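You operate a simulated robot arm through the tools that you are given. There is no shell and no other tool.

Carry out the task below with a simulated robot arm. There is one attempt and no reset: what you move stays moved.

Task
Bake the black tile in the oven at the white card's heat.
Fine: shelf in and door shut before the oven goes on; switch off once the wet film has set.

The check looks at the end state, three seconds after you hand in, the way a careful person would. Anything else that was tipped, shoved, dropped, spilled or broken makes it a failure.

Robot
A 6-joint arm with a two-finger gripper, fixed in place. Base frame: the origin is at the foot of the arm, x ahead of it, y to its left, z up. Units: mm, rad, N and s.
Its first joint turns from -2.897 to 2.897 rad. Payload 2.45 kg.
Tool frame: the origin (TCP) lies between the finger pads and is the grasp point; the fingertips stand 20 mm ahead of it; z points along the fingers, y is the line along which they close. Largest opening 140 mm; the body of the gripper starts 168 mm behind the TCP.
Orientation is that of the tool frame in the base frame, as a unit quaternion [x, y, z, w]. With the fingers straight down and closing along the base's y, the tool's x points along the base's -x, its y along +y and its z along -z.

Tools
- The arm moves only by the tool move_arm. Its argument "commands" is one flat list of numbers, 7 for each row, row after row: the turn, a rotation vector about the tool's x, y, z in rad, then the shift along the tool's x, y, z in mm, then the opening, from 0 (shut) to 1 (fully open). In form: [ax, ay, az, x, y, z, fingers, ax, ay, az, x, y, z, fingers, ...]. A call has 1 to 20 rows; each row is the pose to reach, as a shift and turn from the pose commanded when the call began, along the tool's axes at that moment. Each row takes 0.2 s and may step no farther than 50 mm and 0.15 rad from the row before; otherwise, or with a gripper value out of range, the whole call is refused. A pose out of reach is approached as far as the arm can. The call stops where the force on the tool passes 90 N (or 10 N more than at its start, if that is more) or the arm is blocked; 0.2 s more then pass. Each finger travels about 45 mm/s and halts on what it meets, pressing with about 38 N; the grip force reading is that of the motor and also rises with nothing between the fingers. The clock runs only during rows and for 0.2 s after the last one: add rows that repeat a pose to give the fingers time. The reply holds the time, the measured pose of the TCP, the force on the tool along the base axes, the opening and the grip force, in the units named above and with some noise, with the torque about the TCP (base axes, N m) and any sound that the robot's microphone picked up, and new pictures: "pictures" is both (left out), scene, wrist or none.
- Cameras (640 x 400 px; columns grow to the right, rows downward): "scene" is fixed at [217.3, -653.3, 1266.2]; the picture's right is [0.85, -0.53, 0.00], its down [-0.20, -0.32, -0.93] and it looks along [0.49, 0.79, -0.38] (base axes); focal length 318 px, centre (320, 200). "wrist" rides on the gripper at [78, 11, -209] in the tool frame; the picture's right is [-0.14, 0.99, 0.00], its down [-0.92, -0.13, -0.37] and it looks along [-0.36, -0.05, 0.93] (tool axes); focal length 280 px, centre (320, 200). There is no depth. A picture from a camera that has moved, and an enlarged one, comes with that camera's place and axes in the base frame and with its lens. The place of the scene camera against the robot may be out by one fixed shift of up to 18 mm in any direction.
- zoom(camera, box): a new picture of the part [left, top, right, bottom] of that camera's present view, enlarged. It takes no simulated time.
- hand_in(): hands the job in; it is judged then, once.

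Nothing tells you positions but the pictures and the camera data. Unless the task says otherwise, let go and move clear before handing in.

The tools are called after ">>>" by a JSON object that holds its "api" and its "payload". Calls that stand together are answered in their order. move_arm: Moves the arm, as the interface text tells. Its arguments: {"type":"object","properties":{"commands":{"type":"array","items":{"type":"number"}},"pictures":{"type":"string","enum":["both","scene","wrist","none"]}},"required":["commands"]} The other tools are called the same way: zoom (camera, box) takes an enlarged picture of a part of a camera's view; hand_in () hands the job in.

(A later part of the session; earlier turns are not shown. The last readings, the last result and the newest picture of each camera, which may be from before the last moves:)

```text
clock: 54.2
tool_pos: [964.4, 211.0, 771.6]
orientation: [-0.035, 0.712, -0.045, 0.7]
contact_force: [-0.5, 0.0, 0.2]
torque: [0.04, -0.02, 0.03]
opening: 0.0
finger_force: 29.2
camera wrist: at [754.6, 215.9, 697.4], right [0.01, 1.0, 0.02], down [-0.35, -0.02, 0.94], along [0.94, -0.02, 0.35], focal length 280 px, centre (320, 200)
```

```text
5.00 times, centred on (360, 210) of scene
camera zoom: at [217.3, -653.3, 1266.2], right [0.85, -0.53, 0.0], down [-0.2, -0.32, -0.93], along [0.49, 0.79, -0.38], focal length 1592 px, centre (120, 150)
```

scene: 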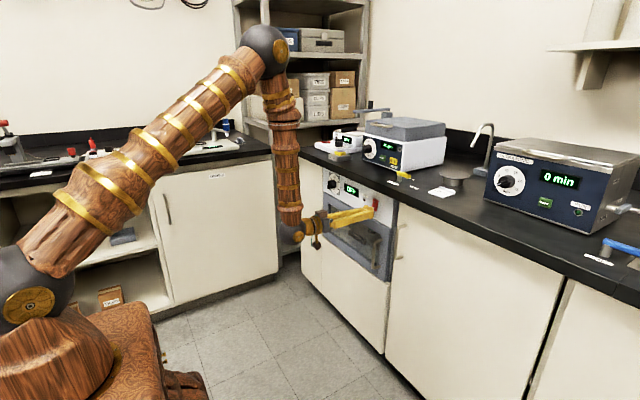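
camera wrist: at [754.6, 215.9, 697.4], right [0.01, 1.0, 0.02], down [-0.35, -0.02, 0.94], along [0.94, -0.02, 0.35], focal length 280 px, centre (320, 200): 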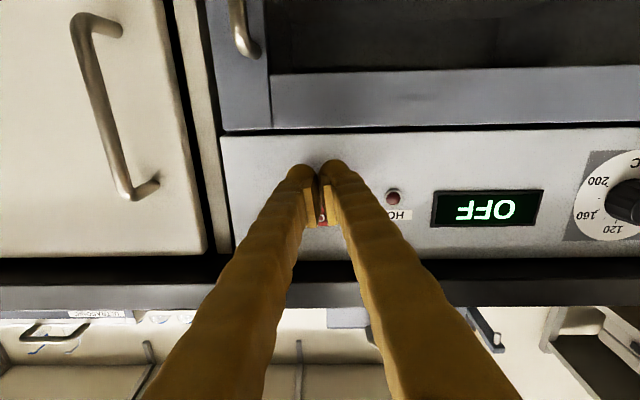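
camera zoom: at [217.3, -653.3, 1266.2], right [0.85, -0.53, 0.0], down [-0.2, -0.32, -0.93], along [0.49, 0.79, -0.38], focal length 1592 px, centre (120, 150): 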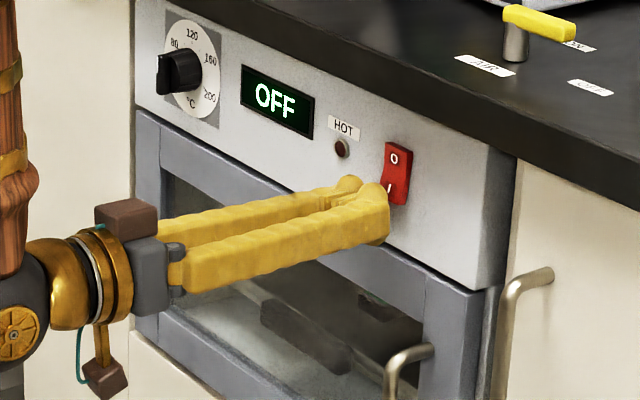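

The fingertips are just in front of the "I" half. I'll press forward in small steps.

>>> {"api": "move_arm", "payload": {"commands": [0, 0, 0, 0, 0, 4, 0, 0, 0, 0, 0, 0, 8, 0, 0, 0, 0, 0, 0, 11, 0, 0, 0, 0, 0, 0, 14, 0, 0, 0, 0, 0, 0, 17, 0]}}

>>> {"api": "zoom", "payload": {"camera": "scene", "box": [300, 170, 420, 250]}}

```text
clock: 55.4
tool_pos: [983.0, 210.5, 771.7]
orientation: [-0.037, 0.712, -0.045, 0.7]
contact_force: [-29.0, -0.3, 6.8]
torque: [0.04, -0.45, 0.03]
opening: 6.0
finger_force: 29.4
camera wrist: at [771.9, 215.1, 697.1], right [0.01, 1.0, 0.02], down [-0.35, -0.02, 0.94], along [0.94, -0.02, 0.35], focal length 280 px, centre (320, 200)
```

scene: 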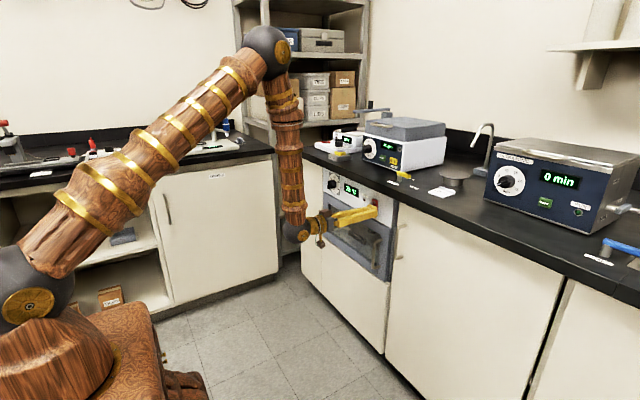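
wrist: 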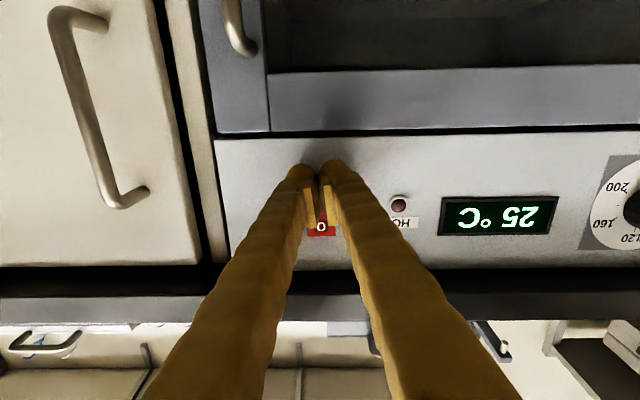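

```text
5.00 times, centred on (360, 210) of scene
camera zoom: at [217.3, -653.3, 1266.2], right [0.85, -0.53, 0.0], down [-0.2, -0.32, -0.93], along [0.49, 0.79, -0.38], focal length 1592 px, centre (120, 150)
```

zoom: 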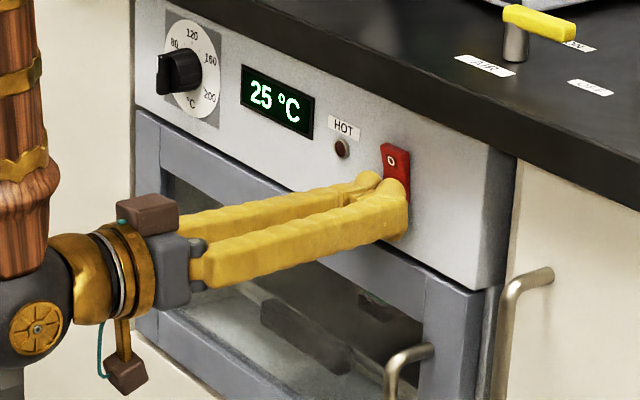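

The oven is on and the display reads 25 °C. I'll back off, move up level with the "O" half ready to switch off, and watch the film through the glass.

>>> {"api": "move_arm", "payload": {"commands": [0, 0, 0, 0, 0, -10, 0, 0, 0, 0, 0, 0, -22, 0, 0, 0, 0, -25, 0, -22, 0, 0, 0, 0, -50, 0, -22, 0, 0, 0, 0, -50, 0, -22, 0]}}

>>> {"api": "zoom", "payload": {"camera": "scene", "box": [320, 170, 420, 270]}}

>>> {"api": "zoom", "payload": {"camera": "scene", "box": [360, 220, 390, 245]}}

```text
clock: 56.6
tool_pos: [962.9, 215.4, 822.0]
orientation: [-0.036, 0.712, -0.045, 0.7]
contact_force: [1.1, 0.4, 0.6]
torque: [-0.01, 0.03, 0.0]
opening: 0.0
finger_force: 29.3
camera wrist: at [751.3, 221.1, 748.0], right [0.01, 1.0, 0.02], down [-0.35, -0.02, 0.94], along [0.94, -0.02, 0.35], focal length 280 px, centre (320, 200)
```

scene: 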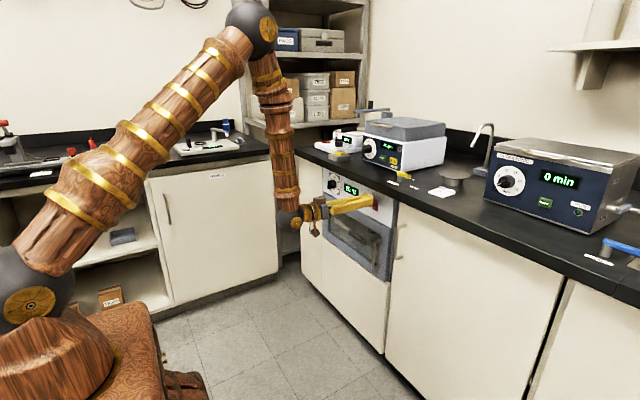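
wrist: 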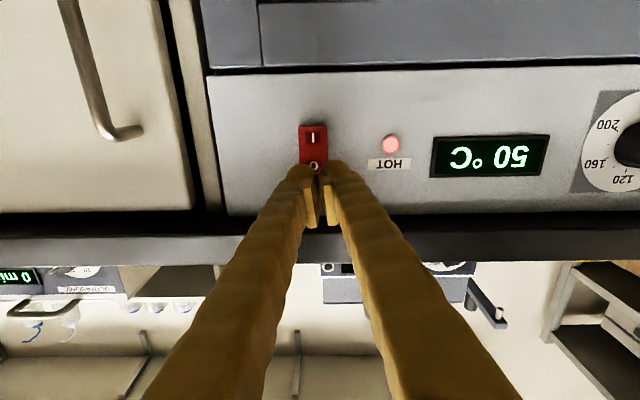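

```text
4.00 times, centred on (370, 220) of scene
camera zoom: at [217.3, -653.3, 1266.2], right [0.85, -0.53, 0.0], down [-0.2, -0.32, -0.93], along [0.49, 0.79, -0.38], focal length 1273 px, centre (120, 120)
```

zoom: 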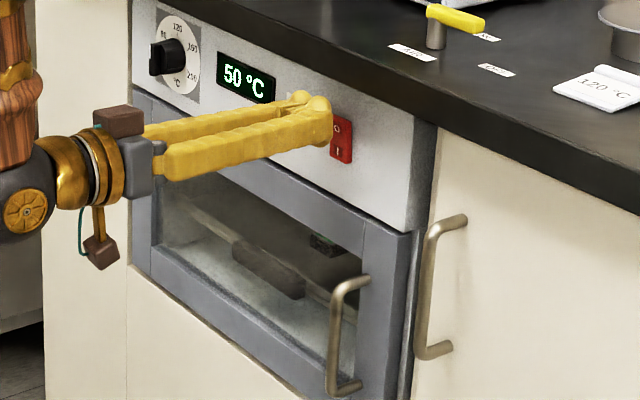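

```text
16.00 times, centred on (375, 232) of scene
camera zoom: at [217.3, -653.3, 1266.2], right [0.85, -0.53, 0.0], down [-0.2, -0.32, -0.93], along [0.49, 0.79, -0.38], focal length 5094 px, centre (-560, -320)
```

zoom: 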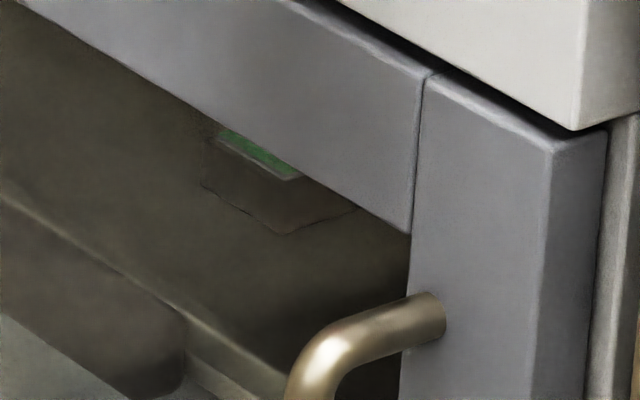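

It's heating quickly, at 50 °C already, and I can see a sliver of the green film through the glass. I'll wait in short steps and check the film each time.

>>> {"api": "move_arm", "payload": {"commands": [0, 0, 0, 0, 0, 0, 0, 0, 0, 0, 0, 0, 0, 0, 0, 0, 0, 0, 0, 0, 0, 0, 0, 0, 0, 0, 0, 0], "pictures": "wrist"}}

>>> {"api": "zoom", "payload": {"camera": "scene", "box": [360, 220, 390, 245]}}

>>> {"api": "zoom", "payload": {"camera": "scene", "box": [330, 170, 410, 250]}}

```text
clock: 57.6
tool_pos: [961.5, 216.3, 822.3]
orientation: [-0.036, 0.712, -0.045, 0.7]
contact_force: [0.2, 0.3, 0.2]
torque: [-0.01, -0.02, -0.02]
opening: 0.1
finger_force: 29.6
camera wrist: at [751.3, 221.1, 747.8], right [0.01, 1.0, 0.02], down [-0.35, -0.02, 0.94], along [0.94, -0.02, 0.35], focal length 280 px, centre (320, 200)
```

wrist: 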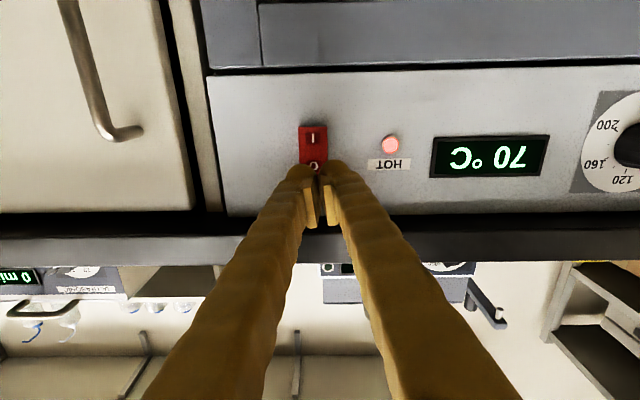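

```text
16.00 times, centred on (375, 232) of scene
camera zoom: at [217.3, -653.3, 1266.2], right [0.85, -0.53, 0.0], down [-0.2, -0.32, -0.93], along [0.49, 0.79, -0.38], focal length 5094 px, centre (-560, -320)
```

zoom: 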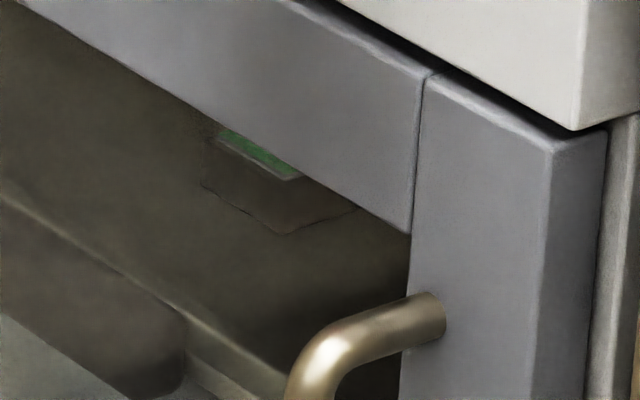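

```text
5.00 times, centred on (370, 210) of scene
camera zoom: at [217.3, -653.3, 1266.2], right [0.85, -0.53, 0.0], down [-0.2, -0.32, -0.93], along [0.49, 0.79, -0.38], focal length 1592 px, centre (70, 150)
```

zoom: 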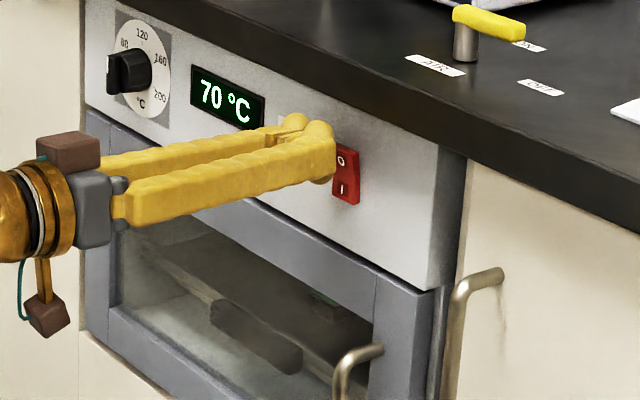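

It reads 70 °C, rising about 20 °C per second. I'll centre on the switch while I wait to see where it settles.

>>> {"api": "move_arm", "payload": {"commands": [0, 0, 0, 0, -3, 0, 0, 0, 0, 0, 0, -5, 0, 0, 0, 0, 0, 0, -5, 0, 0, 0, 0, 0, 0, -5, 0, 0, 0, 0, 0, 0, -5, 0, 0, 0, 0, 0, 0, -5, 0, 0, 0, 0, 0, 0, -5, 0, 0, 0, 0, 0, 0, -5, 0, 0, 0, 0, 0, 0, -5, 0, 0, 0, 0, 0, 0, -5, 0, 0, 0, 0, 0, 0, -5, 0, 0, 0, 0, 0, 0, -5, 0, 0], "pictures": "wrist"}}

>>> {"api": "zoom", "payload": {"camera": "scene", "box": [360, 220, 390, 245]}}

>>> {"api": "zoom", "payload": {"camera": "scene", "box": [330, 170, 410, 250]}}

```text
clock: 60.2
tool_pos: [963.1, 211.2, 823.0]
orientation: [-0.035, 0.712, -0.045, 0.7]
contact_force: [-0.1, 1.4, -0.3]
torque: [0.03, 0.01, 0.0]
opening: 0.0
finger_force: 28.9
camera wrist: at [750.9, 216.3, 747.9], right [0.01, 1.0, 0.02], down [-0.35, -0.02, 0.94], along [0.94, -0.02, 0.35], focal length 280 px, centre (320, 200)
```

wrist: 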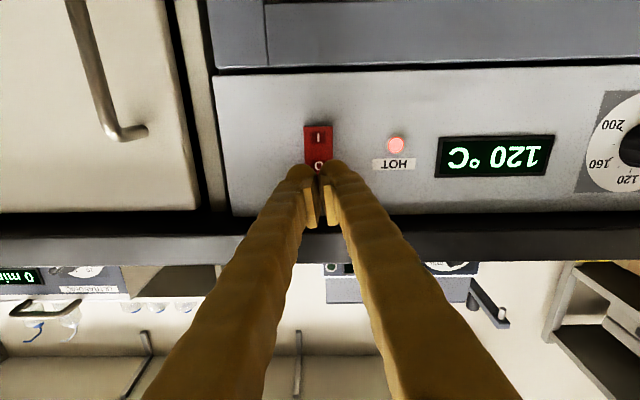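

```text
16.00 times, centred on (375, 232) of scene
camera zoom: at [217.3, -653.3, 1266.2], right [0.85, -0.53, 0.0], down [-0.2, -0.32, -0.93], along [0.49, 0.79, -0.38], focal length 5094 px, centre (-560, -320)
```

zoom: 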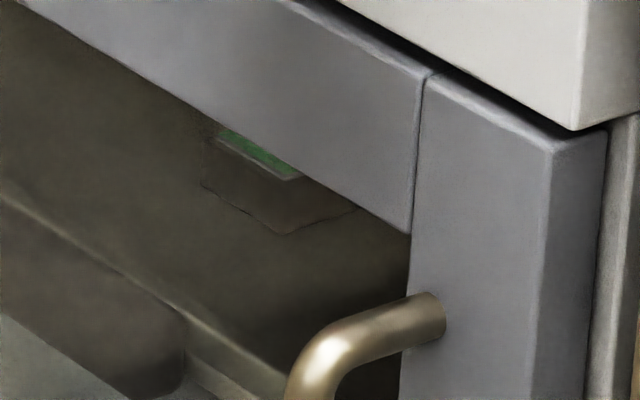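

```text
5.00 times, centred on (370, 210) of scene
camera zoom: at [217.3, -653.3, 1266.2], right [0.85, -0.53, 0.0], down [-0.2, -0.32, -0.93], along [0.49, 0.79, -0.38], focal length 1592 px, centre (70, 150)
```

zoom: 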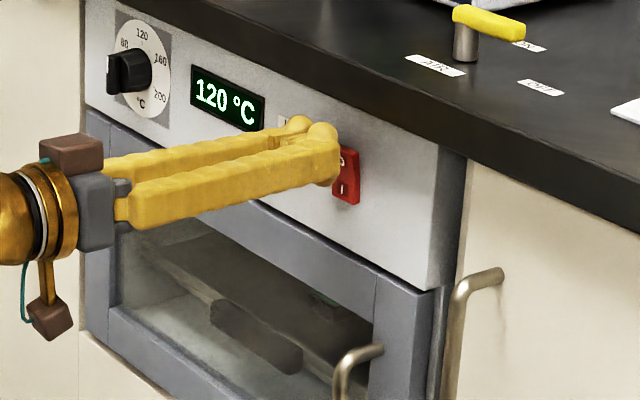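

It holds at 120 °C and the film is still green and wet. I'll keep watching in short steps.

>>> {"api": "move_arm", "payload": {"commands": [0, 0, 0, 0, 0, 0, 0, 0, 0, 0, 0, 0, 0, 0, 0, 0, 0, 0, 0, 0, 0, 0, 0, 0, 0, 0, 0, 0, 0, 0, 0, 0, 0, 0, 0], "pictures": "none"}}

>>> {"api": "zoom", "payload": {"camera": "scene", "box": [360, 220, 390, 245]}}

>>> {"api": "zoom", "payload": {"camera": "scene", "box": [330, 170, 410, 250]}}

```text
clock: 61.4
tool_pos: [961.9, 212.0, 823.1]
orientation: [-0.036, 0.712, -0.045, 0.7]
contact_force: [0.0, 0.7, 0.1]
torque: [0.02, 0.0, -0.02]
opening: 0.2
finger_force: 29.6
```

```text
16.00 times, centred on (375, 232) of scene
camera zoom: at [217.3, -653.3, 1266.2], right [0.85, -0.53, 0.0], down [-0.2, -0.32, -0.93], along [0.49, 0.79, -0.38], focal length 5094 px, centre (-560, -320)
```

zoom: 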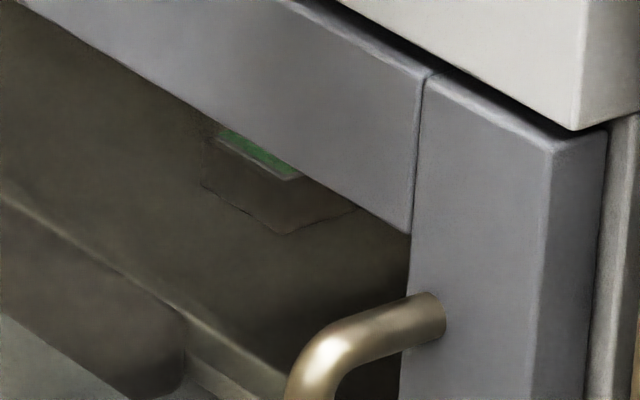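

```text
5.00 times, centred on (370, 210) of scene
camera zoom: at [217.3, -653.3, 1266.2], right [0.85, -0.53, 0.0], down [-0.2, -0.32, -0.93], along [0.49, 0.79, -0.38], focal length 1592 px, centre (70, 150)
```

zoom: 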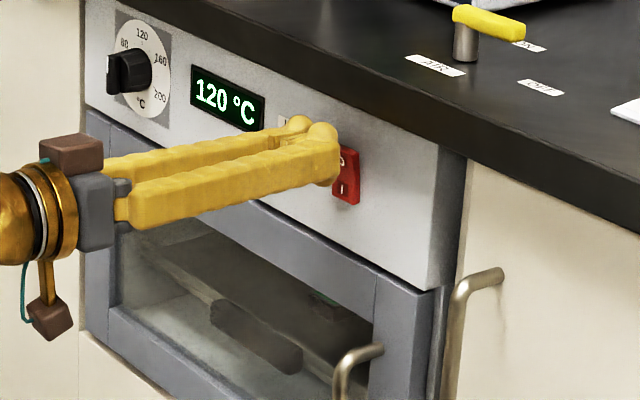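

The film is unchanged so far, so I'll keep waiting.

>>> {"api": "move_arm", "payload": {"commands": [0, 0, 0, 0, 0, 0, 0, 0, 0, 0, 0, 0, 0, 0, 0, 0, 0, 0, 0, 0, 0, 0, 0, 0, 0, 0, 0, 0, 0, 0, 0, 0, 0, 0, 0, 0, 0, 0, 0, 0, 0, 0], "pictures": "none"}}

>>> {"api": "zoom", "payload": {"camera": "scene", "box": [360, 220, 390, 245]}}

```text
clock: 62.8
tool_pos: [961.0, 211.2, 822.5]
orientation: [-0.034, 0.712, -0.044, 0.7]
contact_force: [-0.1, -0.5, 1.2]
torque: [-0.02, -0.03, 0.01]
opening: 0.2
finger_force: 29.5
```

```text
16.00 times, centred on (375, 232) of scene
camera zoom: at [217.3, -653.3, 1266.2], right [0.85, -0.53, 0.0], down [-0.2, -0.32, -0.93], along [0.49, 0.79, -0.38], focal length 5094 px, centre (-560, -320)
```

zoom: 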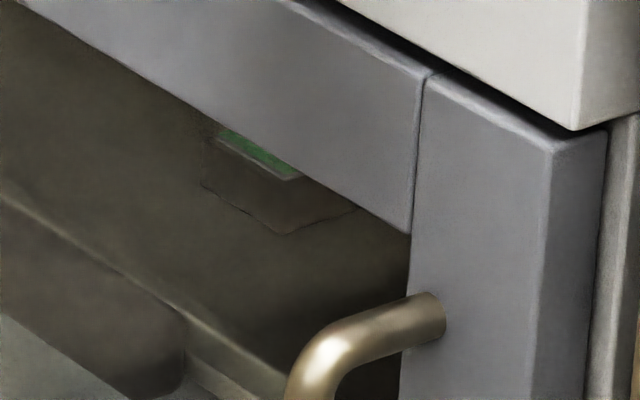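

>>> {"api": "move_arm", "payload": {"commands": [0, 0, 0, 0, 0, 0, 0, 0, 0, 0, 0, 0, 0, 0, 0, 0, 0, 0, 0, 0, 0, 0, 0, 0, 0, 0, 0, 0, 0, 0, 0, 0, 0, 0, 0, 0, 0, 0, 0, 0, 0, 0], "pictures": "none"}}

>>> {"api": "zoom", "payload": {"camera": "scene", "box": [360, 220, 390, 245]}}

```text
clock: 64.2
tool_pos: [962.4, 211.6, 822.2]
orientation: [-0.035, 0.712, -0.045, 0.7]
contact_force: [0.2, 0.5, 0.0]
torque: [-0.03, 0.03, 0.0]
opening: 0.1
finger_force: 29.5
```

```text
16.00 times, centred on (375, 232) of scene
camera zoom: at [217.3, -653.3, 1266.2], right [0.85, -0.53, 0.0], down [-0.2, -0.32, -0.93], along [0.49, 0.79, -0.38], focal length 5094 px, centre (-560, -320)
```

zoom: 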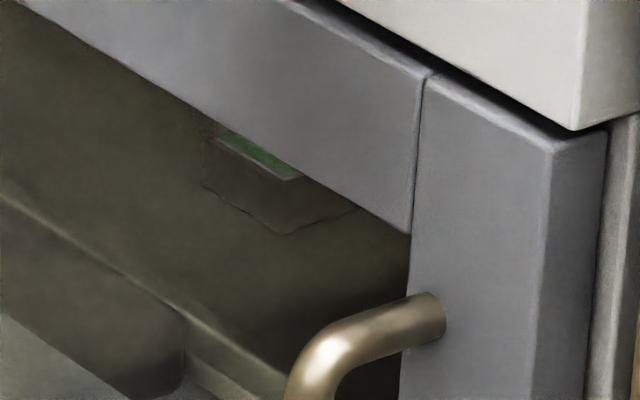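

The green looks slightly darker. I'll look closer and wait a moment more.

>>> {"api": "zoom", "payload": {"camera": "scene", "box": [368, 226, 376, 231]}}

>>> {"api": "move_arm", "payload": {"commands": [0, 0, 0, 0, 0, 0, 0, 0, 0, 0, 0, 0, 0, 0, 0, 0, 0, 0, 0, 0, 0], "pictures": "none"}}

>>> {"api": "zoom", "payload": {"camera": "scene", "box": [360, 220, 390, 245]}}

>>> {"api": "zoom", "payload": {"camera": "scene", "box": [368, 226, 376, 231]}}

```text
16.00 times, centred on (372, 228) of scene
camera zoom: at [217.3, -653.3, 1266.2], right [0.85, -0.53, 0.0], down [-0.2, -0.32, -0.93], along [0.49, 0.79, -0.38], focal length 5094 px, centre (-512, -256)
```

zoom: 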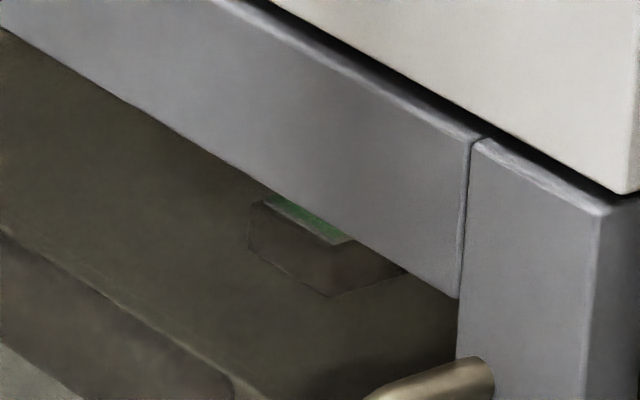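

```text
clock: 65.0
tool_pos: [962.4, 210.6, 822.4]
orientation: [-0.036, 0.712, -0.045, 0.7]
contact_force: [-0.1, -0.3, -0.5]
torque: [0.02, 0.0, 0.0]
opening: 0.1
finger_force: 29.6
```

```text
16.00 times, centred on (375, 232) of scene
camera zoom: at [217.3, -653.3, 1266.2], right [0.85, -0.53, 0.0], down [-0.2, -0.32, -0.93], along [0.49, 0.79, -0.38], focal length 5094 px, centre (-560, -320)
```

zoom: 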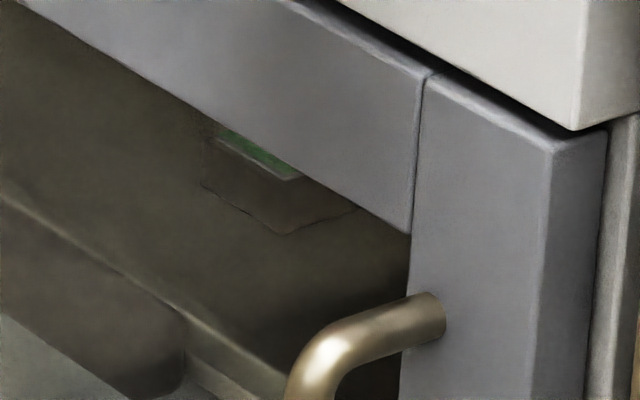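

```text
16.00 times, centred on (372, 228) of scene
camera zoom: at [217.3, -653.3, 1266.2], right [0.85, -0.53, 0.0], down [-0.2, -0.32, -0.93], along [0.49, 0.79, -0.38], focal length 5094 px, centre (-512, -256)
```

zoom: 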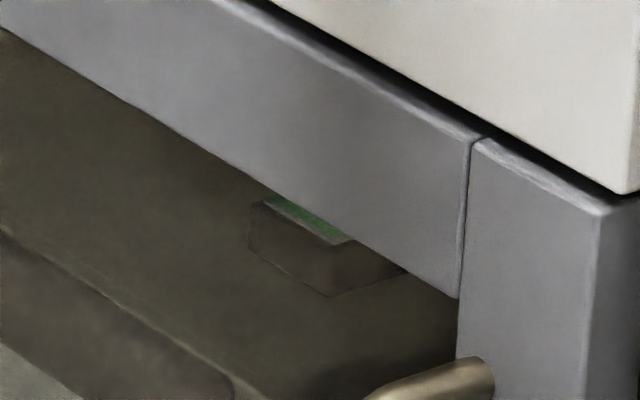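

The change is subtle from here. I'll dip and pitch the wrist camera to look straight at the tile through the glass, staying clear of the switch.

>>> {"api": "move_arm", "payload": {"commands": [0, 0.1, 0, 5, 0, -15, 0, 0, 0.2, 0, 25, 0, -20, 0, 0, 0.3, 0, 45, 0, -20, 0], "pictures": "wrist"}}

>>> {"api": "zoom", "payload": {"camera": "wrist", "box": [340, 0, 540, 100]}}

>>> {"api": "zoom", "payload": {"camera": "scene", "box": [360, 220, 390, 245]}}

```text
clock: 65.8
tool_pos: [941.3, 205.2, 777.5]
orientation: [-0.028, 0.809, -0.05, 0.586]
contact_force: [0.3, 0.0, -0.8]
torque: [-0.03, -0.01, 0.02]
opening: 0.0
finger_force: 29.2
camera wrist: at [717.0, 216.9, 768.1], right [0.06, 1.0, 0.02], down [-0.06, -0.01, 1.0], along [1.0, -0.06, 0.06], focal length 280 px, centre (320, 200)
```

wrist: 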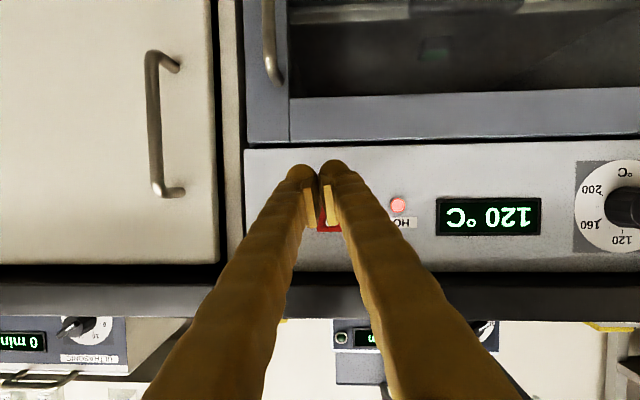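

```text
3.20 times, centred on (440, 50) of wrist
camera zoom: at [717.0, 216.9, 768.1], right [0.06, 1.0, 0.02], down [-0.06, -0.01, 1.0], along [1.0, -0.06, 0.06], focal length 897 px, centre (-64, 680)
```

zoom: 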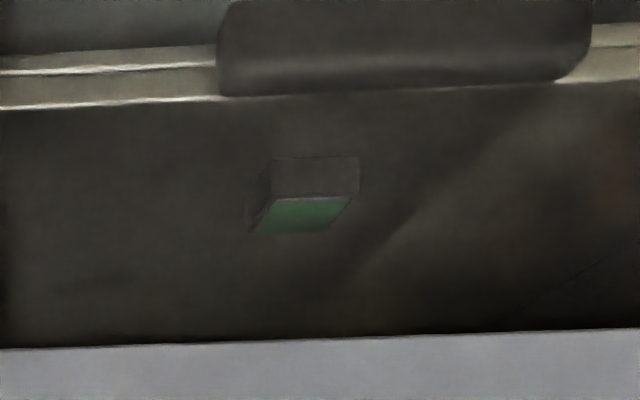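

```text
16.00 times, centred on (375, 232) of scene
camera zoom: at [217.3, -653.3, 1266.2], right [0.85, -0.53, 0.0], down [-0.2, -0.32, -0.93], along [0.49, 0.79, -0.38], focal length 5094 px, centre (-560, -320)
```

zoom: 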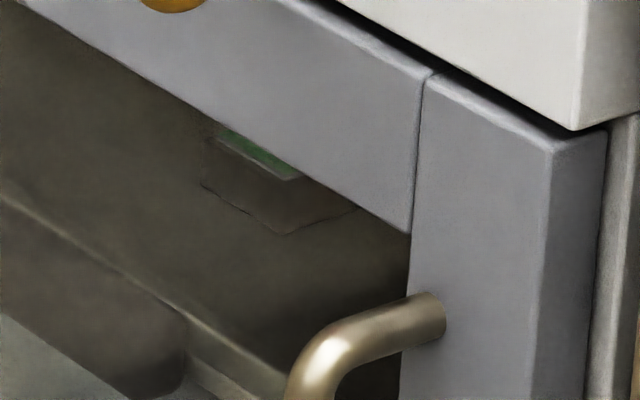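

I have a good view of the tile through the glass now, and it's still green. I'll keep watching from here.

>>> {"api": "move_arm", "payload": {"commands": [0, 0, 0, 0, 0, 0, 0, 0, 0, 0, 0, 0, 0, 0, 0, 0, 0, 0, 0, 0, 0, 0, 0, 0, 0, 0, 0, 0], "pictures": "none"}}

>>> {"api": "zoom", "payload": {"camera": "wrist", "box": [340, 0, 540, 100]}}

>>> {"api": "zoom", "payload": {"camera": "scene", "box": [360, 220, 390, 245]}}

```text
clock: 66.8
tool_pos: [940.6, 204.7, 779.0]
orientation: [-0.028, 0.809, -0.05, 0.586]
contact_force: [-0.7, -0.8, -0.6]
torque: [-0.02, 0.0, 0.0]
opening: 0.0
finger_force: 29.6
```

```text
3.20 times, centred on (440, 50) of wrist
camera zoom: at [717.3, 217.0, 768.3], right [0.06, 1.0, 0.02], down [-0.06, -0.01, 1.0], along [1.0, -0.06, 0.06], focal length 897 px, centre (-64, 680)
```

zoom: 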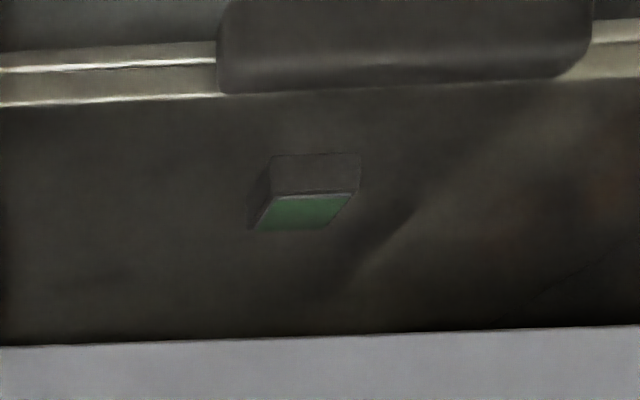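

```text
16.00 times, centred on (375, 232) of scene
camera zoom: at [217.3, -653.3, 1266.2], right [0.85, -0.53, 0.0], down [-0.2, -0.32, -0.93], along [0.49, 0.79, -0.38], focal length 5094 px, centre (-560, -320)
```

zoom: 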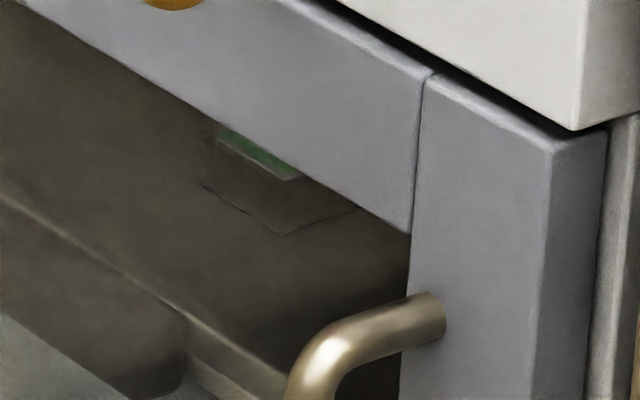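

>>> {"api": "zoom", "payload": {"camera": "wrist", "box": [410, 35, 460, 66]}}

>>> {"api": "move_arm", "payload": {"commands": [0, 0, 0, 0, 0, 0, 0, 0, 0, 0, 0, 0, 0, 0, 0, 0, 0, 0, 0, 0, 0], "pictures": "none"}}

>>> {"api": "zoom", "payload": {"camera": "wrist", "box": [410, 35, 460, 66]}}

>>> {"api": "zoom", "payload": {"camera": "scene", "box": [360, 220, 390, 245]}}

```text
12.80 times, centred on (435, 50) of wrist
camera zoom: at [717.3, 217.0, 768.3], right [0.06, 1.0, 0.02], down [-0.06, -0.01, 1.0], along [1.0, -0.06, 0.06], focal length 3589 px, centre (-1152, 2114)
```

zoom: 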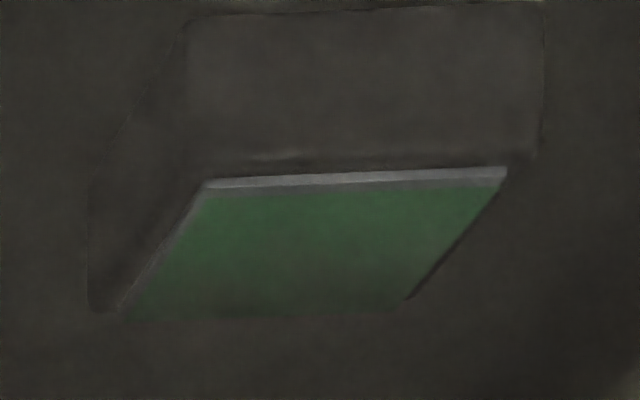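

```text
clock: 67.6
tool_pos: [940.5, 204.1, 777.7]
orientation: [-0.028, 0.808, -0.05, 0.586]
contact_force: [-1.1, -0.5, -0.6]
torque: [0.03, -0.03, -0.03]
opening: 0.1
finger_force: 29.2
```

```text
12.80 times, centred on (435, 50) of wrist
camera zoom: at [717.3, 217.0, 768.3], right [0.06, 1.0, 0.02], down [-0.06, -0.01, 1.0], along [1.0, -0.06, 0.06], focal length 3589 px, centre (-1152, 2114)
```

zoom: 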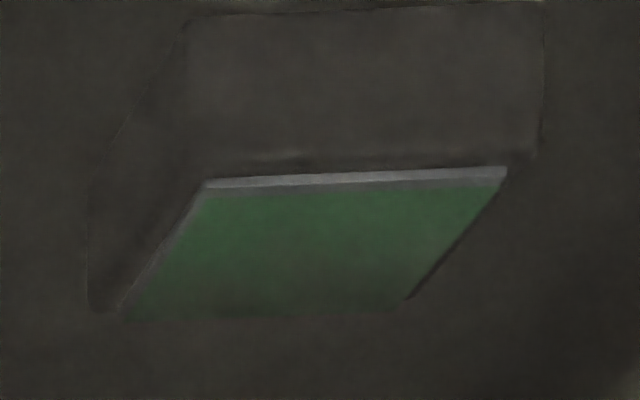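

```text
16.00 times, centred on (375, 232) of scene
camera zoom: at [217.3, -653.3, 1266.2], right [0.85, -0.53, 0.0], down [-0.2, -0.32, -0.93], along [0.49, 0.79, -0.38], focal length 5094 px, centre (-560, -320)
```

zoom: 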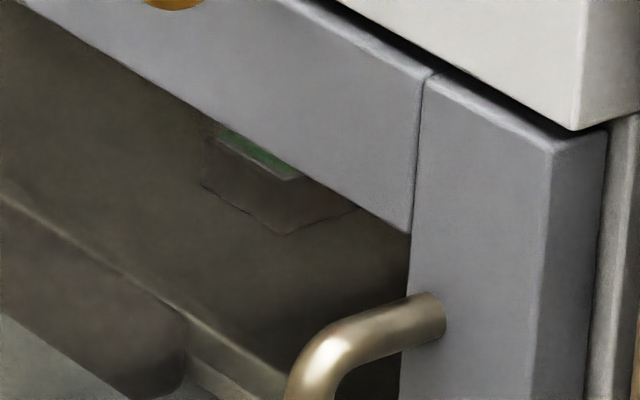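

The strip was constant up to 62.8 s, then darkened by 64.2 s with the arm still, and has held steady since. I take that as the film having set, so I'll go back up and press the "O" half now.

>>> {"api": "move_arm", "payload": {"commands": [0, -0.1, 0, -17.2, 0, -5.7, 0, 0, -0.2, 0, -34.4, 0, -11.4, 0, 0, -0.3, 0, -42.2, 1, -14, 0, 0, -0.3, 0, -48.8, 1.2, 6, 0, 0, -0.3, 0, -51.3, 1.3, 13.6, 0, 0, -0.3, 0, -52.6, 1.4, 17.4, 0, 0, -0.3, 0, -53.8, 1.4, 21.2, 0, 0, -0.3, 0, -55.1, 1.5, 25, 0]}}

>>> {"api": "zoom", "payload": {"camera": "scene", "box": [330, 170, 410, 250]}}

>>> {"api": "zoom", "payload": {"camera": "scene", "box": [360, 220, 390, 245]}}

```text
clock: 69.4
tool_pos: [982.3, 211.5, 822.7]
orientation: [-0.036, 0.712, -0.045, 0.7]
contact_force: [-0.7, -0.5, -0.7]
torque: [-0.03, 0.01, 0.01]
opening: 0.0
finger_force: 29.1
camera wrist: at [771.7, 216.4, 747.5], right [0.01, 1.0, 0.02], down [-0.35, -0.02, 0.94], along [0.94, -0.02, 0.35], focal length 280 px, centre (320, 200)
```

scene: 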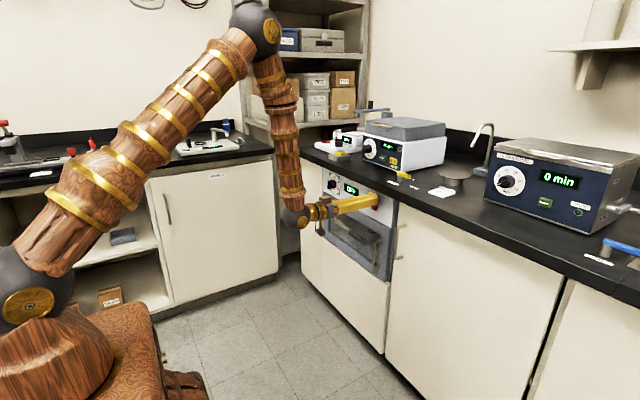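
wrist: 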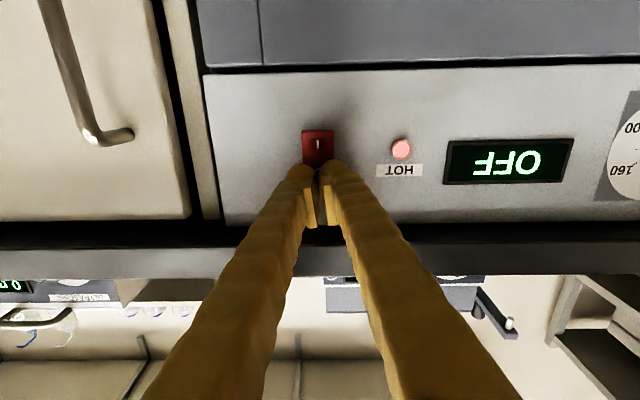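

```text
5.00 times, centred on (370, 210) of scene
camera zoom: at [217.3, -653.3, 1266.2], right [0.85, -0.53, 0.0], down [-0.2, -0.32, -0.93], along [0.49, 0.79, -0.38], focal length 1592 px, centre (70, 150)
```

zoom: 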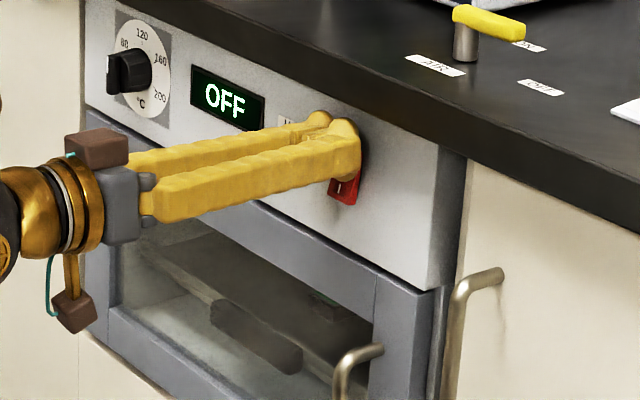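

```text
16.00 times, centred on (375, 232) of scene
camera zoom: at [217.3, -653.3, 1266.2], right [0.85, -0.53, 0.0], down [-0.2, -0.32, -0.93], along [0.49, 0.79, -0.38], focal length 5094 px, centre (-560, -320)
```

zoom: 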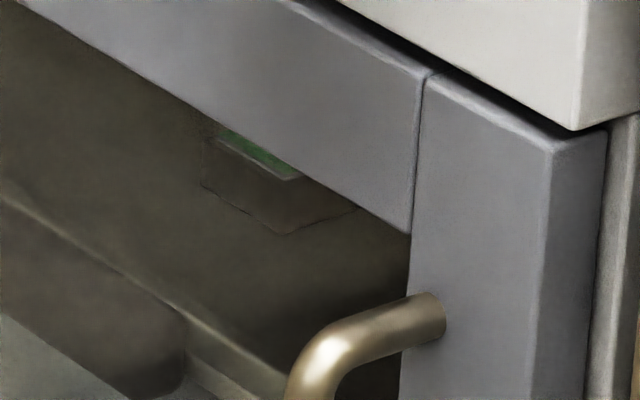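

The display reads OFF and the rocker is back on "O". I'll back away with the fingers open and look through the glass again to confirm the film has set.

>>> {"api": "move_arm", "payload": {"commands": [0, 0, 0, 0, 0, -30, 0, 0, 0, 0, 0, 0, -60, 0, 0, 0.14, 0, 13, 29.5, -60, 0.3, 0, 0.28, 0, 26, 59, -61, 0.6, 0, 0.42, 0, 39, 88, -61, 0.8, 0, 0.56, 0, 52, 118, -62, 1, 0, 0.7, 0, 64.8, 147.4, -62.7, 1, 0, 0.7, 0, 64.8, 147.4, -62.7, 1]}}

>>> {"api": "zoom", "payload": {"camera": "scene", "box": [330, 170, 410, 250]}}

>>> {"api": "zoom", "payload": {"camera": "wrist", "box": [200, 40, 440, 190]}}

```text
clock: 71.2
tool_pos: [919.0, 352.2, 739.7]
orientation: [-0.017, 0.909, -0.055, 0.413]
contact_force: [0.1, -0.5, 0.2]
torque: [0.01, 0.02, -0.01]
opening: 119.5
finger_force: 0.1
camera wrist: at [710.6, 375.0, 818.1], right [0.1, 0.99, -0.01], down [0.33, -0.02, 0.94], along [0.94, -0.1, -0.33], focal length 280 px, centre (320, 200)
```

scene: 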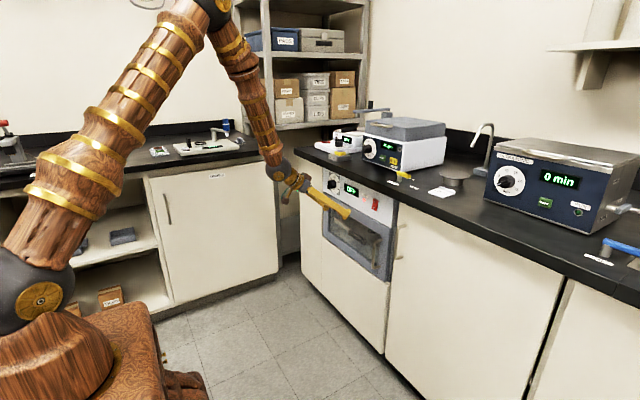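
wrist: 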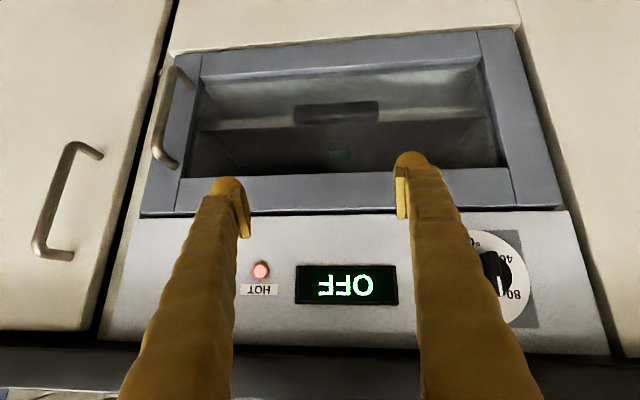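

```text
5.00 times, centred on (370, 210) of scene
camera zoom: at [217.3, -653.3, 1266.2], right [0.85, -0.53, 0.0], down [-0.2, -0.32, -0.93], along [0.49, 0.79, -0.38], focal length 1592 px, centre (70, 150)
```

zoom: 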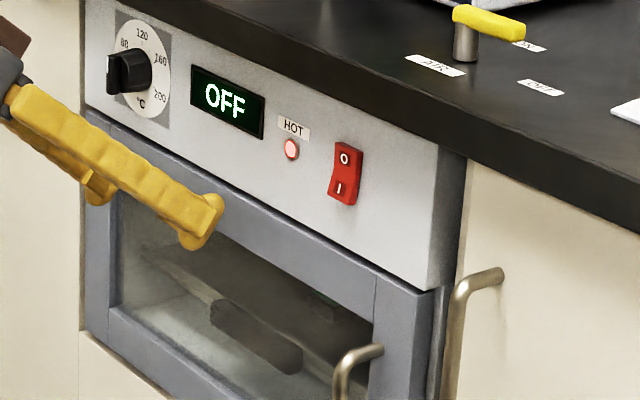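

```text
2.67 times, centred on (320, 115) of wrist
camera zoom: at [710.6, 375.0, 818.1], right [0.1, 0.99, -0.01], down [0.33, -0.02, 0.94], along [0.94, -0.1, -0.33], focal length 748 px, centre (320, 427)
```

zoom: 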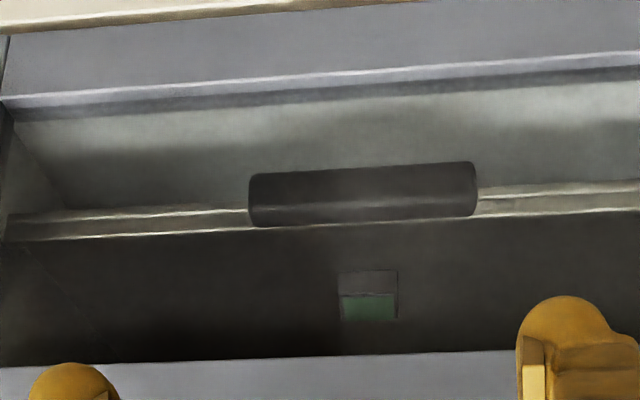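

>>> {"api": "zoom", "payload": {"camera": "scene", "box": [360, 220, 390, 245]}}

>>> {"api": "zoom", "payload": {"camera": "wrist", "box": [318, 137, 358, 162]}}

```text
16.00 times, centred on (375, 232) of scene
camera zoom: at [217.3, -653.3, 1266.2], right [0.85, -0.53, 0.0], down [-0.2, -0.32, -0.93], along [0.49, 0.79, -0.38], focal length 5094 px, centre (-560, -320)
```

zoom: 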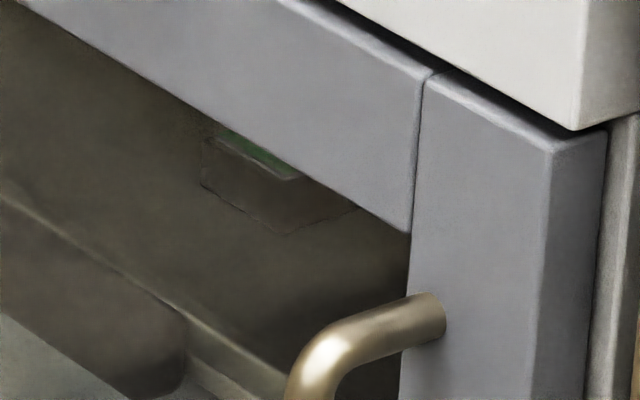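

```text
16.00 times, centred on (338, 150) of wrist
camera zoom: at [710.6, 375.0, 818.1], right [0.1, 0.99, -0.01], down [0.33, -0.02, 0.94], along [0.94, -0.1, -0.33], focal length 4486 px, centre (32, 1008)
```

zoom: 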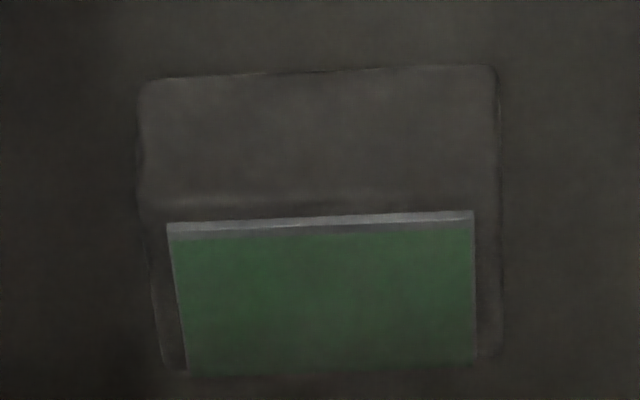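

The film now looks darker than it did while wet. I'll wait a little in this pose to see whether it's stable.

>>> {"api": "move_arm", "payload": {"commands": [0, 0, 0, 0, 0, 0, 1, 0, 0, 0, 0, 0, 0, 1, 0, 0, 0, 0, 0, 0, 1, 0, 0, 0, 0, 0, 0, 1, 0, 0, 0, 0, 0, 0, 1, 0, 0, 0, 0, 0, 0, 1, 0, 0, 0, 0, 0, 0, 1, 0, 0, 0, 0, 0, 0, 1], "pictures": "wrist"}}

>>> {"api": "zoom", "payload": {"camera": "wrist", "box": [318, 137, 358, 162]}}

>>> {"api": "zoom", "payload": {"camera": "scene", "box": [360, 220, 390, 245]}}

```text
clock: 73.0
tool_pos: [920.8, 352.4, 740.8]
orientation: [-0.018, 0.909, -0.054, 0.413]
contact_force: [-0.7, -0.4, -0.2]
torque: [0.01, -0.01, 0.0]
opening: 140.0
finger_force: 0.1
camera wrist: at [710.6, 374.7, 817.9], right [0.1, 0.99, -0.01], down [0.33, -0.02, 0.94], along [0.94, -0.1, -0.33], focal length 280 px, centre (320, 200)
```

wrist: 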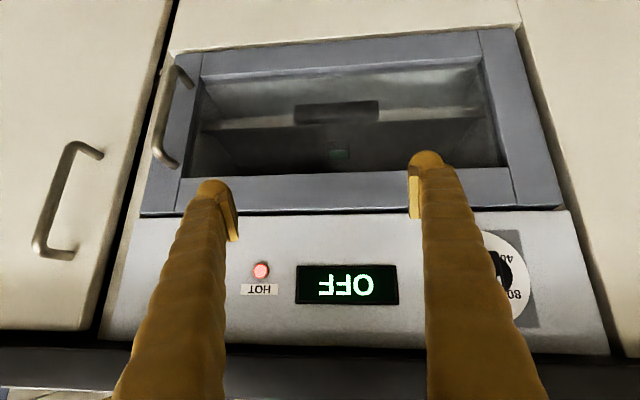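

```text
16.00 times, centred on (338, 150) of wrist
camera zoom: at [710.6, 374.7, 817.9], right [0.1, 0.99, -0.01], down [0.33, -0.02, 0.94], along [0.94, -0.1, -0.33], focal length 4486 px, centre (32, 1008)
```

zoom: 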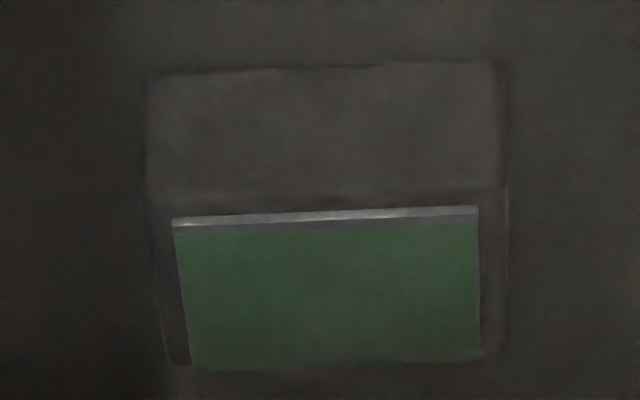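

```text
16.00 times, centred on (375, 232) of scene
camera zoom: at [217.3, -653.3, 1266.2], right [0.85, -0.53, 0.0], down [-0.2, -0.32, -0.93], along [0.49, 0.79, -0.38], focal length 5094 px, centre (-560, -320)
```

zoom: 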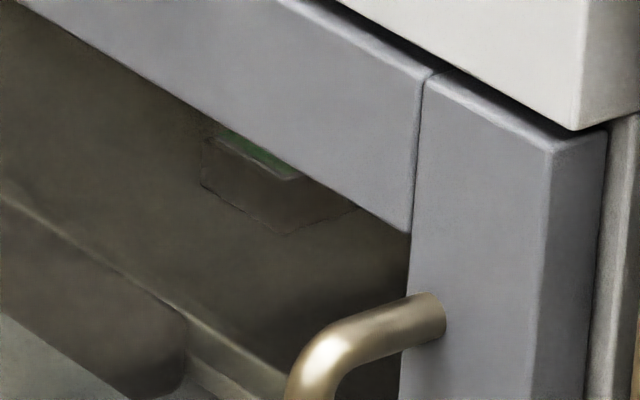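

>>> {"api": "zoom", "payload": {"camera": "scene", "box": [280, 160, 420, 260]}}

>>> {"api": "zoom", "payload": {"camera": "scene", "box": [300, 170, 420, 250]}}

```text
4.00 times, centred on (350, 210) of scene
camera zoom: at [217.3, -653.3, 1266.2], right [0.85, -0.53, 0.0], down [-0.2, -0.32, -0.93], along [0.49, 0.79, -0.38], focal length 1273 px, centre (200, 160)
```

zoom: 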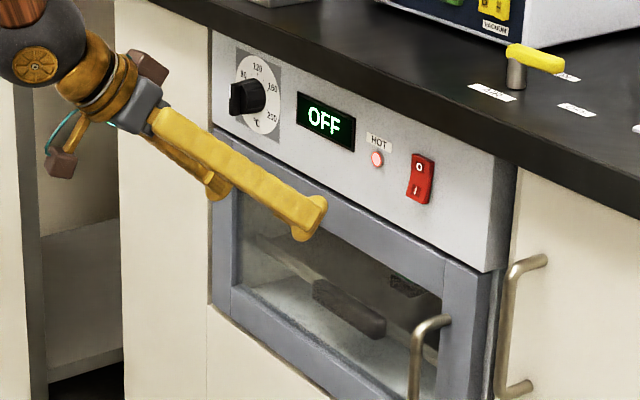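

```text
5.00 times, centred on (360, 210) of scene
camera zoom: at [217.3, -653.3, 1266.2], right [0.85, -0.53, 0.0], down [-0.2, -0.32, -0.93], along [0.49, 0.79, -0.38], focal length 1592 px, centre (120, 150)
```

zoom: 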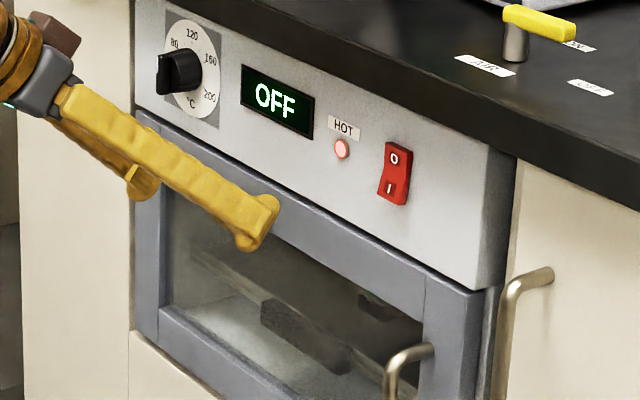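

The wet film was a bright, vivid green. It's now a distinctly darker, even green with no browning, and it isn't changing, so it has set. The oven is off, the door shut and the dial at 120, so I'll move the arm clear and do a final check.

>>> {"api": "move_arm", "payload": {"commands": [0, 0, 0, 0, 0, -40, 1, 0, 0, 0, 0, 0, -80, 1, 0, 0, 0, 0, 0, -120, 1, 0, 0, 0, 0, 0, -150, 1, 0, 0, 0, 0, 0, -150, 1]}}

>>> {"api": "zoom", "payload": {"camera": "scene", "box": [280, 160, 420, 260]}}

>>> {"api": "zoom", "payload": {"camera": "scene", "box": [360, 220, 390, 245]}}

>>> {"api": "zoom", "payload": {"camera": "wrist", "box": [200, 80, 440, 230]}}

```text
clock: 74.2
tool_pos: [807.8, 364.8, 840.6]
orientation: [-0.018, 0.909, -0.055, 0.413]
contact_force: [-0.3, -0.2, 0.4]
torque: [-0.03, -0.03, -0.02]
opening: 140.0
finger_force: 0.1
camera wrist: at [597.0, 387.3, 917.0], right [0.1, 0.99, -0.01], down [0.33, -0.02, 0.94], along [0.94, -0.1, -0.33], focal length 280 px, centre (320, 200)
```

scene: 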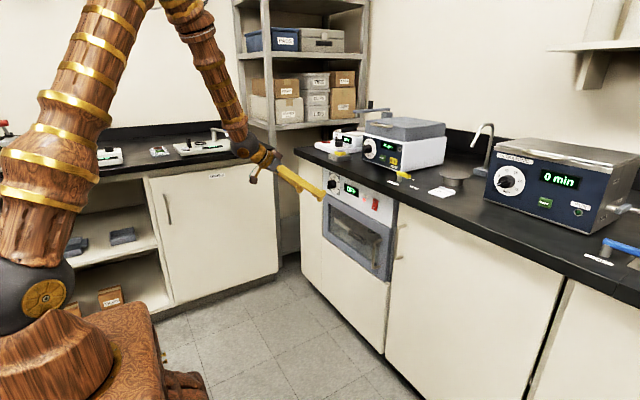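
wrist: 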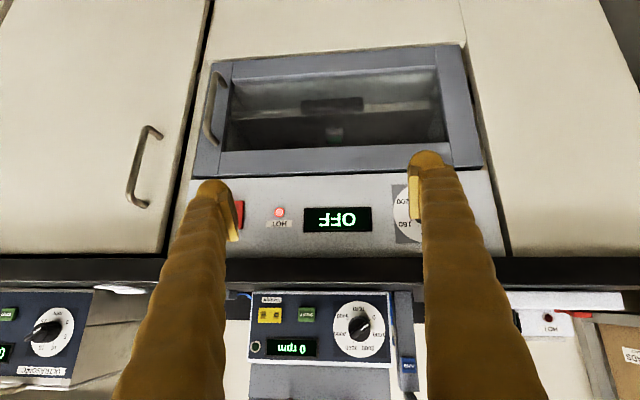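

```text
4.00 times, centred on (350, 210) of scene
camera zoom: at [217.3, -653.3, 1266.2], right [0.85, -0.53, 0.0], down [-0.2, -0.32, -0.93], along [0.49, 0.79, -0.38], focal length 1273 px, centre (200, 160)
```

zoom: 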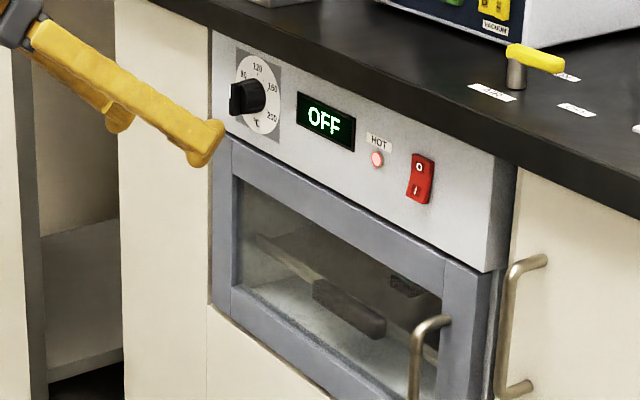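

```text
16.00 times, centred on (375, 232) of scene
camera zoom: at [217.3, -653.3, 1266.2], right [0.85, -0.53, 0.0], down [-0.2, -0.32, -0.93], along [0.49, 0.79, -0.38], focal length 5094 px, centre (-560, -320)
```

zoom: 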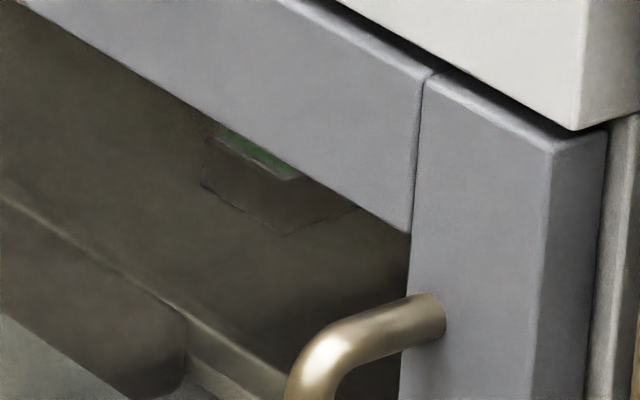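

```text
2.67 times, centred on (320, 155) of wrist
camera zoom: at [597.0, 387.3, 917.0], right [0.1, 0.99, -0.01], down [0.33, -0.02, 0.94], along [0.94, -0.1, -0.33], focal length 748 px, centre (320, 320)
```

zoom: 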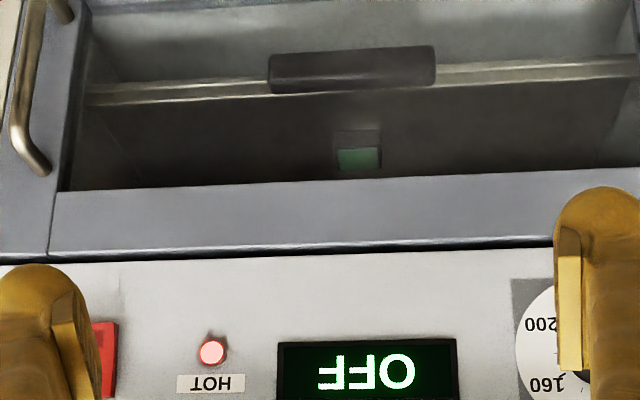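

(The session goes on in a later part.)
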